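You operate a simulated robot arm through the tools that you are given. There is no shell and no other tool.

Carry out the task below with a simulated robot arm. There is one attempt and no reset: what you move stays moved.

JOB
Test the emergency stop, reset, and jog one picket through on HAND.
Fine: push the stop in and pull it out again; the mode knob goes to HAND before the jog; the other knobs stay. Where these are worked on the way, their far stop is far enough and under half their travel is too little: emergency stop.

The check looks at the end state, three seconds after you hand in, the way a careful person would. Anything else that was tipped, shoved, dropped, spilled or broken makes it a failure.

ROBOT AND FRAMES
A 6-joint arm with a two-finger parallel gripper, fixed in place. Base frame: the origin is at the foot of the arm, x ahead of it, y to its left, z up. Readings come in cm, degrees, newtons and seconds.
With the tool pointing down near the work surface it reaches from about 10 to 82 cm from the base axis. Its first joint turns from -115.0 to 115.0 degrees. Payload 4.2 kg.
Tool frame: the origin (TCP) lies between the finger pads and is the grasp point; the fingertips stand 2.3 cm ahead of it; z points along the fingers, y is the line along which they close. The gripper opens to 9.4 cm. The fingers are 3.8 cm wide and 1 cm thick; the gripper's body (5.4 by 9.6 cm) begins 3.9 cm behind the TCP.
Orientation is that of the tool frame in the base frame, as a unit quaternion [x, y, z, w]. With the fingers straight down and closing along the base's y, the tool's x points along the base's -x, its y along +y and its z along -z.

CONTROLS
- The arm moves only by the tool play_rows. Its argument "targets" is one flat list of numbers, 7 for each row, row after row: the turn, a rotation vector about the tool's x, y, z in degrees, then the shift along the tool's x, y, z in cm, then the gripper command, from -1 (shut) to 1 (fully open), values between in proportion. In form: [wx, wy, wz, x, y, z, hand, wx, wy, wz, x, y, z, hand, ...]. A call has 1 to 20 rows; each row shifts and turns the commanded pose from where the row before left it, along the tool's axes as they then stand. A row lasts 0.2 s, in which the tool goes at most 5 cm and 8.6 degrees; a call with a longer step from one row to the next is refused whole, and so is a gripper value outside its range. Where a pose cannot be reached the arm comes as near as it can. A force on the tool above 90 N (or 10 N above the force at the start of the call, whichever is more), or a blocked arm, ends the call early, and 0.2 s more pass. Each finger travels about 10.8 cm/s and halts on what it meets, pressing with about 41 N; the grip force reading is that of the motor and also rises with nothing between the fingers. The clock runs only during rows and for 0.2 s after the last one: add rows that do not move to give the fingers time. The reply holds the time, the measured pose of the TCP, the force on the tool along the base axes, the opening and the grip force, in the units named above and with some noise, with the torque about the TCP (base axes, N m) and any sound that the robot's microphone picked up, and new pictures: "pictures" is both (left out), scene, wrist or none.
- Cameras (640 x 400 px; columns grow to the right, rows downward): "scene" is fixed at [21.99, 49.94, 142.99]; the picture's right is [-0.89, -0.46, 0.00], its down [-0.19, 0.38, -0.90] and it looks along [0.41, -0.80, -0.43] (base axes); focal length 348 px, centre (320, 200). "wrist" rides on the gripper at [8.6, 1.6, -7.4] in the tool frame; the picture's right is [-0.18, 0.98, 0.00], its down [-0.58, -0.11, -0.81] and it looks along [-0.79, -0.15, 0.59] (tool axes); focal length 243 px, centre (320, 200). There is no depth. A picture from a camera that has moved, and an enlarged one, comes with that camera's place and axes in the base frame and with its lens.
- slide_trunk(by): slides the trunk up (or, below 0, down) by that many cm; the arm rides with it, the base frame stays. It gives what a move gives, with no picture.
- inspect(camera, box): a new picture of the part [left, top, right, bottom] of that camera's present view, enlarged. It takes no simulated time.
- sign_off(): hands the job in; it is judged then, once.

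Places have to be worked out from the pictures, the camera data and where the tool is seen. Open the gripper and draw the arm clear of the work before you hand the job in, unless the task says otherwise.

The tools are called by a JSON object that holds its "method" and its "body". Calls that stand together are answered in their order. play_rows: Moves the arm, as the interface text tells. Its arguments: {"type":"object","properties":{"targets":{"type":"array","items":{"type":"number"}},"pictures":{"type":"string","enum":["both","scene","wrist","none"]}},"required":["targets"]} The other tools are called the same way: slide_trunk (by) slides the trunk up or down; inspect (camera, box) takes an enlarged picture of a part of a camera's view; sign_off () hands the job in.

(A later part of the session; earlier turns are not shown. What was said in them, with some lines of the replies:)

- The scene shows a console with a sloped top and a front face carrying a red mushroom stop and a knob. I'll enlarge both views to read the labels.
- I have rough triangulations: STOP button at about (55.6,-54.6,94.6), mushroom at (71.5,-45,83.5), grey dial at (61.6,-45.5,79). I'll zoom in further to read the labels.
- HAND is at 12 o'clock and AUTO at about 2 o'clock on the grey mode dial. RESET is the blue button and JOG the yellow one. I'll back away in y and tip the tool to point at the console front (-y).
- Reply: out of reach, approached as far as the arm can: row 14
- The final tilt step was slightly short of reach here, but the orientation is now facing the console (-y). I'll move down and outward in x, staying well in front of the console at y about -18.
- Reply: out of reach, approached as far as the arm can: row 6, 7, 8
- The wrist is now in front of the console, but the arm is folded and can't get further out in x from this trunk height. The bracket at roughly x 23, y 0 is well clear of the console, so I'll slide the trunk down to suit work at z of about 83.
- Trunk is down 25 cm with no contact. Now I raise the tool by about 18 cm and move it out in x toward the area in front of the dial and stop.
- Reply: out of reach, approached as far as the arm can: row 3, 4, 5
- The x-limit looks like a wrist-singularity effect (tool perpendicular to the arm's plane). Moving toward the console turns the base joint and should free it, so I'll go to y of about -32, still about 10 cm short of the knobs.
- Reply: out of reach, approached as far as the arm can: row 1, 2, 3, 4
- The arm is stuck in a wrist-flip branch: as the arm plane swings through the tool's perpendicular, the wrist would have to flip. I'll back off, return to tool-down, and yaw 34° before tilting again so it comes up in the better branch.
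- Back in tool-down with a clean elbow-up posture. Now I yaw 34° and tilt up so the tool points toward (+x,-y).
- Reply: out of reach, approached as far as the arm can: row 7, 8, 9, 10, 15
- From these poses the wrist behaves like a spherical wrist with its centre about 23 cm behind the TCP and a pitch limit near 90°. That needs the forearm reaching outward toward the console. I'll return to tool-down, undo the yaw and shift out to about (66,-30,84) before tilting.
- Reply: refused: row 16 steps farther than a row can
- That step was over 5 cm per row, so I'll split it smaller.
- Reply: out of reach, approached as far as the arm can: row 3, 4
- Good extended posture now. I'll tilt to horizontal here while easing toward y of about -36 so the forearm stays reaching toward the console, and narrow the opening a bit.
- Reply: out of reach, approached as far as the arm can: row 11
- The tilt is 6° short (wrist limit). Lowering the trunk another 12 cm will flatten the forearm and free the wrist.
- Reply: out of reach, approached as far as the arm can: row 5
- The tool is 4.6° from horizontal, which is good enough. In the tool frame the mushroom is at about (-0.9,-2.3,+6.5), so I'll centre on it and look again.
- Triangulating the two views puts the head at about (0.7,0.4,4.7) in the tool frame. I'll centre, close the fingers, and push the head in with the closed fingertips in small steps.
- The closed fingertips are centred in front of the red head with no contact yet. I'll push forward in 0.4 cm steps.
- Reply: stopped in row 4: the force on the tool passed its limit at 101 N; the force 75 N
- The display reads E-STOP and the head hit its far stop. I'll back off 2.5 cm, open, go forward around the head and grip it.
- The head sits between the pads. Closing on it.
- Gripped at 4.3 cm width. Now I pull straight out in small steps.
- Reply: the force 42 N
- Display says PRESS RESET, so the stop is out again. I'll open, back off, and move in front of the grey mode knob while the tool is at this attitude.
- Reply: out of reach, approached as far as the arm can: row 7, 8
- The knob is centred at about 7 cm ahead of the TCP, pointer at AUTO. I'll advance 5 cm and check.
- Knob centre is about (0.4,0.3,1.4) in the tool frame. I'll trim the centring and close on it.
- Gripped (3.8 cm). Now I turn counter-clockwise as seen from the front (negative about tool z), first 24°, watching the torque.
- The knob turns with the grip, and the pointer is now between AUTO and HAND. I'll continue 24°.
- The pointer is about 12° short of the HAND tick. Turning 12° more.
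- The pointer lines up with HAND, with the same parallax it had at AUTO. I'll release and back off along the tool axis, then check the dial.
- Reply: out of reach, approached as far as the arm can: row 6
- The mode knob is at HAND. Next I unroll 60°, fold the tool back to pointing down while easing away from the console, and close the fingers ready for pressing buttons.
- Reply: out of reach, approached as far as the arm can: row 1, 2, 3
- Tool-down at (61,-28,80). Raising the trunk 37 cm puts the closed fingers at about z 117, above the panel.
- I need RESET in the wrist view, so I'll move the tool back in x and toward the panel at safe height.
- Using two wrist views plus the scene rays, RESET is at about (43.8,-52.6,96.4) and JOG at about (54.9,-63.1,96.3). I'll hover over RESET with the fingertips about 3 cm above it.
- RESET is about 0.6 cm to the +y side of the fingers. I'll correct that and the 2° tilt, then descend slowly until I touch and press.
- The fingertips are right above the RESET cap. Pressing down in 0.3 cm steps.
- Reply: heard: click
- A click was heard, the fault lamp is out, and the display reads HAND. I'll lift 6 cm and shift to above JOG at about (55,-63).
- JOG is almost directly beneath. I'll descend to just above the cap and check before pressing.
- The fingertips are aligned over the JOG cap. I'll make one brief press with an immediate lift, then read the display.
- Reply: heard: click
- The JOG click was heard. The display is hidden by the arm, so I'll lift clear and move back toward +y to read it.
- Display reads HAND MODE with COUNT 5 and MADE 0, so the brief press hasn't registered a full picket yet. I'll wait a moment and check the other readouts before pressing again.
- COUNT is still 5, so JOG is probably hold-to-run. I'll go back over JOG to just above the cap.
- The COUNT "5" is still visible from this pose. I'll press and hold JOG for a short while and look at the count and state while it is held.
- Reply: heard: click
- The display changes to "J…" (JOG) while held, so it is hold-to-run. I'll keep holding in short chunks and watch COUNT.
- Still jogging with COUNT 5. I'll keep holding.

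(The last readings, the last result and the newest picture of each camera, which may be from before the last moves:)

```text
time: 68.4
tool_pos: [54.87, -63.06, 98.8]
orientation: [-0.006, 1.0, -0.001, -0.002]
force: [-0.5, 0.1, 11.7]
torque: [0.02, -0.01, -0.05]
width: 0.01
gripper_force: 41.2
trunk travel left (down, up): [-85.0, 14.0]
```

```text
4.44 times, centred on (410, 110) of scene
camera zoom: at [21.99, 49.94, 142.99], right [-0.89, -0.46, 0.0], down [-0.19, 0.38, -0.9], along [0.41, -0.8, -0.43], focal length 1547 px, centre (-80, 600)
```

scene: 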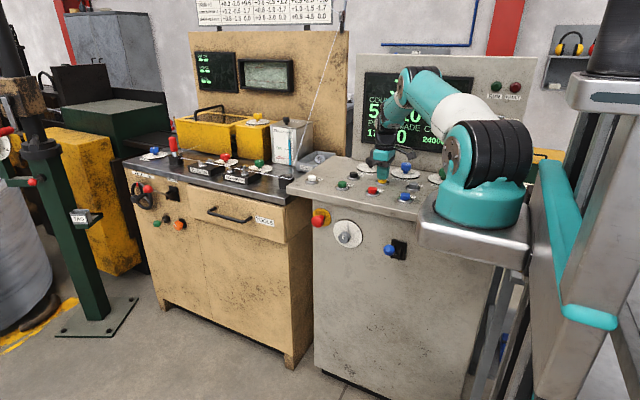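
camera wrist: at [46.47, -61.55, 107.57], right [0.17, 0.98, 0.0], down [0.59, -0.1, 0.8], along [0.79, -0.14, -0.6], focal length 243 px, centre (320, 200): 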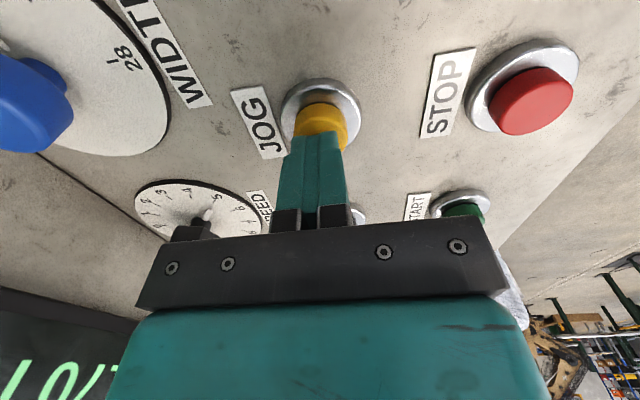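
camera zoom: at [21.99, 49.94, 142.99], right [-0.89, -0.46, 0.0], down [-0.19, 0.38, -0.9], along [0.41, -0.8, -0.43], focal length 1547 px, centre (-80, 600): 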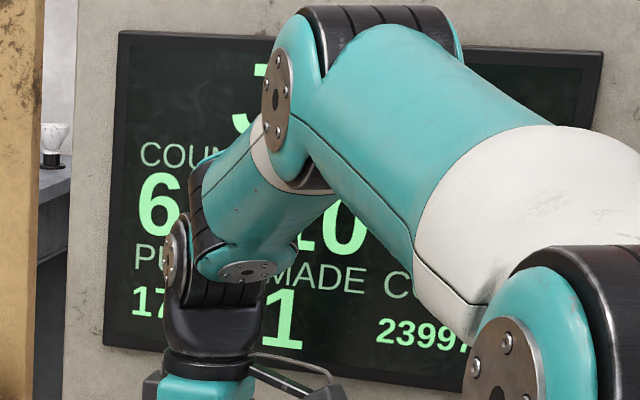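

COUNT went to 6 and MADE to 1: one picket is through. I'm releasing JOG immediately and lifting clear.

{"method": "play_rows", "body": {"targets": [0, 0, 0, 0, 0, -3, -1, 0, 0, 0, 0, 0, -4, -1, 0, 0, 0, 0, 0, -4, -1, 0, 0, 0, -2, 4, -2, -1, 0, 0, 0, -2, 4, -2, -1, 0, 0, 0, -2, 4, 0, -1, 0, 0, 0, -2, 4, 0, -1, 0, 0, 0, -2, 4, 0, -1, 0, 0, 0, -2, 4, 0, -1, 0, 0, 0, 0, 0, 0, 0.5, 0, 0, 0, 0, 0, 0, 1, 0, 0, 0, 0, 0, 0, 1, 0, 0, 0, 0, 0, 0, 1]}}

{"method": "inspect", "body": {"camera": "scene", "box": [360, 65, 460, 155]}}

{"method": "inspect", "body": {"camera": "scene", "box": [290, 140, 460, 260]}}

```text
time: 71.2
tool_pos: [66.8, -38.86, 113.67]
orientation: [-0.007, 1.0, 0.001, -0.003]
force: [-0.1, -1.3, 0.4]
torque: [0.01, 0.0, -0.01]
width: 9.4
gripper_force: 0.0
trunk travel left (down, up): [-85.0, 14.0]
camera wrist: at [58.23, -37.48, 121.23], right [0.17, 0.98, 0.0], down [0.59, -0.1, 0.8], along [0.79, -0.14, -0.6], focal length 243 px, centre (320, 200)
```

scene: 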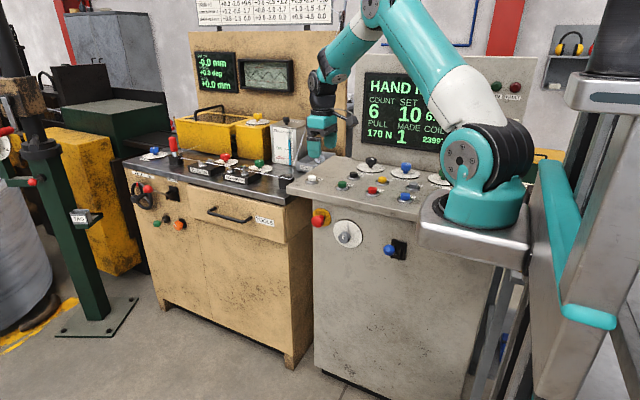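
wrist: 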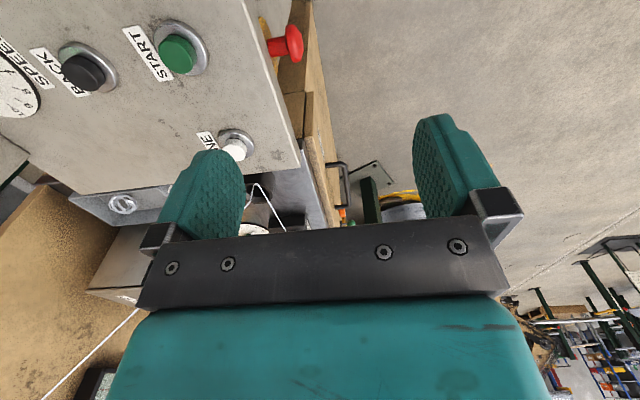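

```text
4.44 times, centred on (410, 110) of scene
camera zoom: at [21.99, 49.94, 142.99], right [-0.89, -0.46, 0.0], down [-0.19, 0.38, -0.9], along [0.41, -0.8, -0.43], focal length 1547 px, centre (-80, 600)
```

zoom: 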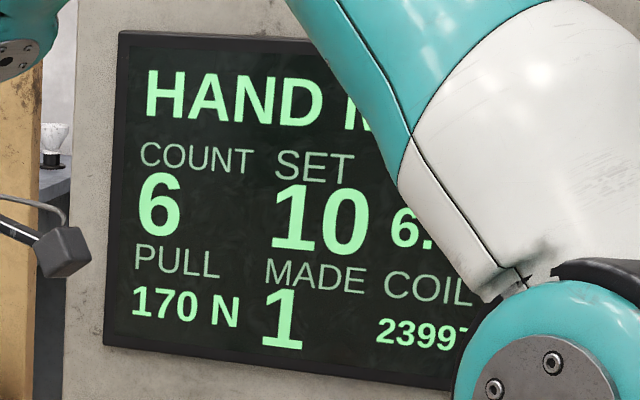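

```text
3.33 times, centred on (375, 200) of scene
camera zoom: at [21.99, 49.94, 142.99], right [-0.89, -0.46, 0.0], down [-0.19, 0.38, -0.9], along [0.41, -0.8, -0.43], focal length 1160 px, centre (137, 200)
```

zoom: 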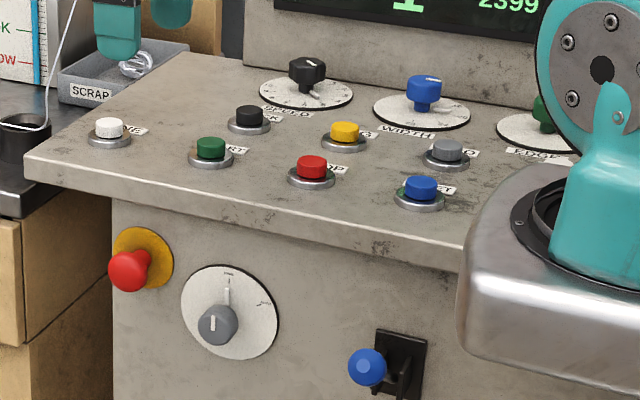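

COUNT is 6, MADE is 1, the mode knob is at HAND, the stop is out and the other knobs look unchanged. I'll draw the open gripper a little farther from the console before handing in.

{"method": "play_rows", "body": {"targets": [0, 0, 0, 1.5, 3.5, -1.5, 1, 0, 0, 0, 1.5, 3.5, -1.5, 1, 0, 0, 0, 1.5, 3.5, -1.5, 1, 0, 0, 0, 0, 0, 0, 1], "pictures": "scene"}}

```text
time: 72.2
tool_pos: [62.37, -28.43, 118.12]
orientation: [-0.006, 1.0, 0.001, -0.003]
force: [-0.3, -1.1, -0.5]
torque: [-0.05, -0.04, 0.02]
width: 9.42
gripper_force: 0.1
trunk travel left (down, up): [-85.0, 14.0]
```

scene: 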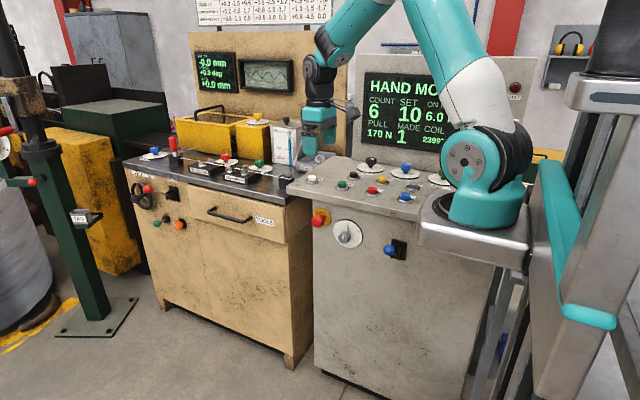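

The arm is clear and the gripper open. The display still shows HAND MODE, COUNT 6, MADE 1, so I'm handing the job in.

{"method": "sign_off", "body": {}}

```text
The job is handed in.
```

The job is done and handed in: the emergency stop was tested, the fault was reset, and one picket was jogged through on HAND.

- **Emergency stop:** I pushed it in to its far stop and the display read E-STOP. I then pulled it back out and the display changed to PRESS RESET.
- **Mode knob:** I turned it from AUTO to HAND after pulling the stop out and before pressing RESET. The pointer lines up with the HAND mark.
- **Reset:** One press of RESET cleared the fault lamp, and the display went to HAND MODE.
- **Jog:** My first short press of JOG did not move the count, because the button runs only while held. I held it a second time until COUNT went from 5 to 6 and MADE from 0 to 1, then let go. COUNT still read 6 after I had backed away.

In the last pictures the other knobs look unchanged and nothing was knocked over. The gripper is open and clear of the console.
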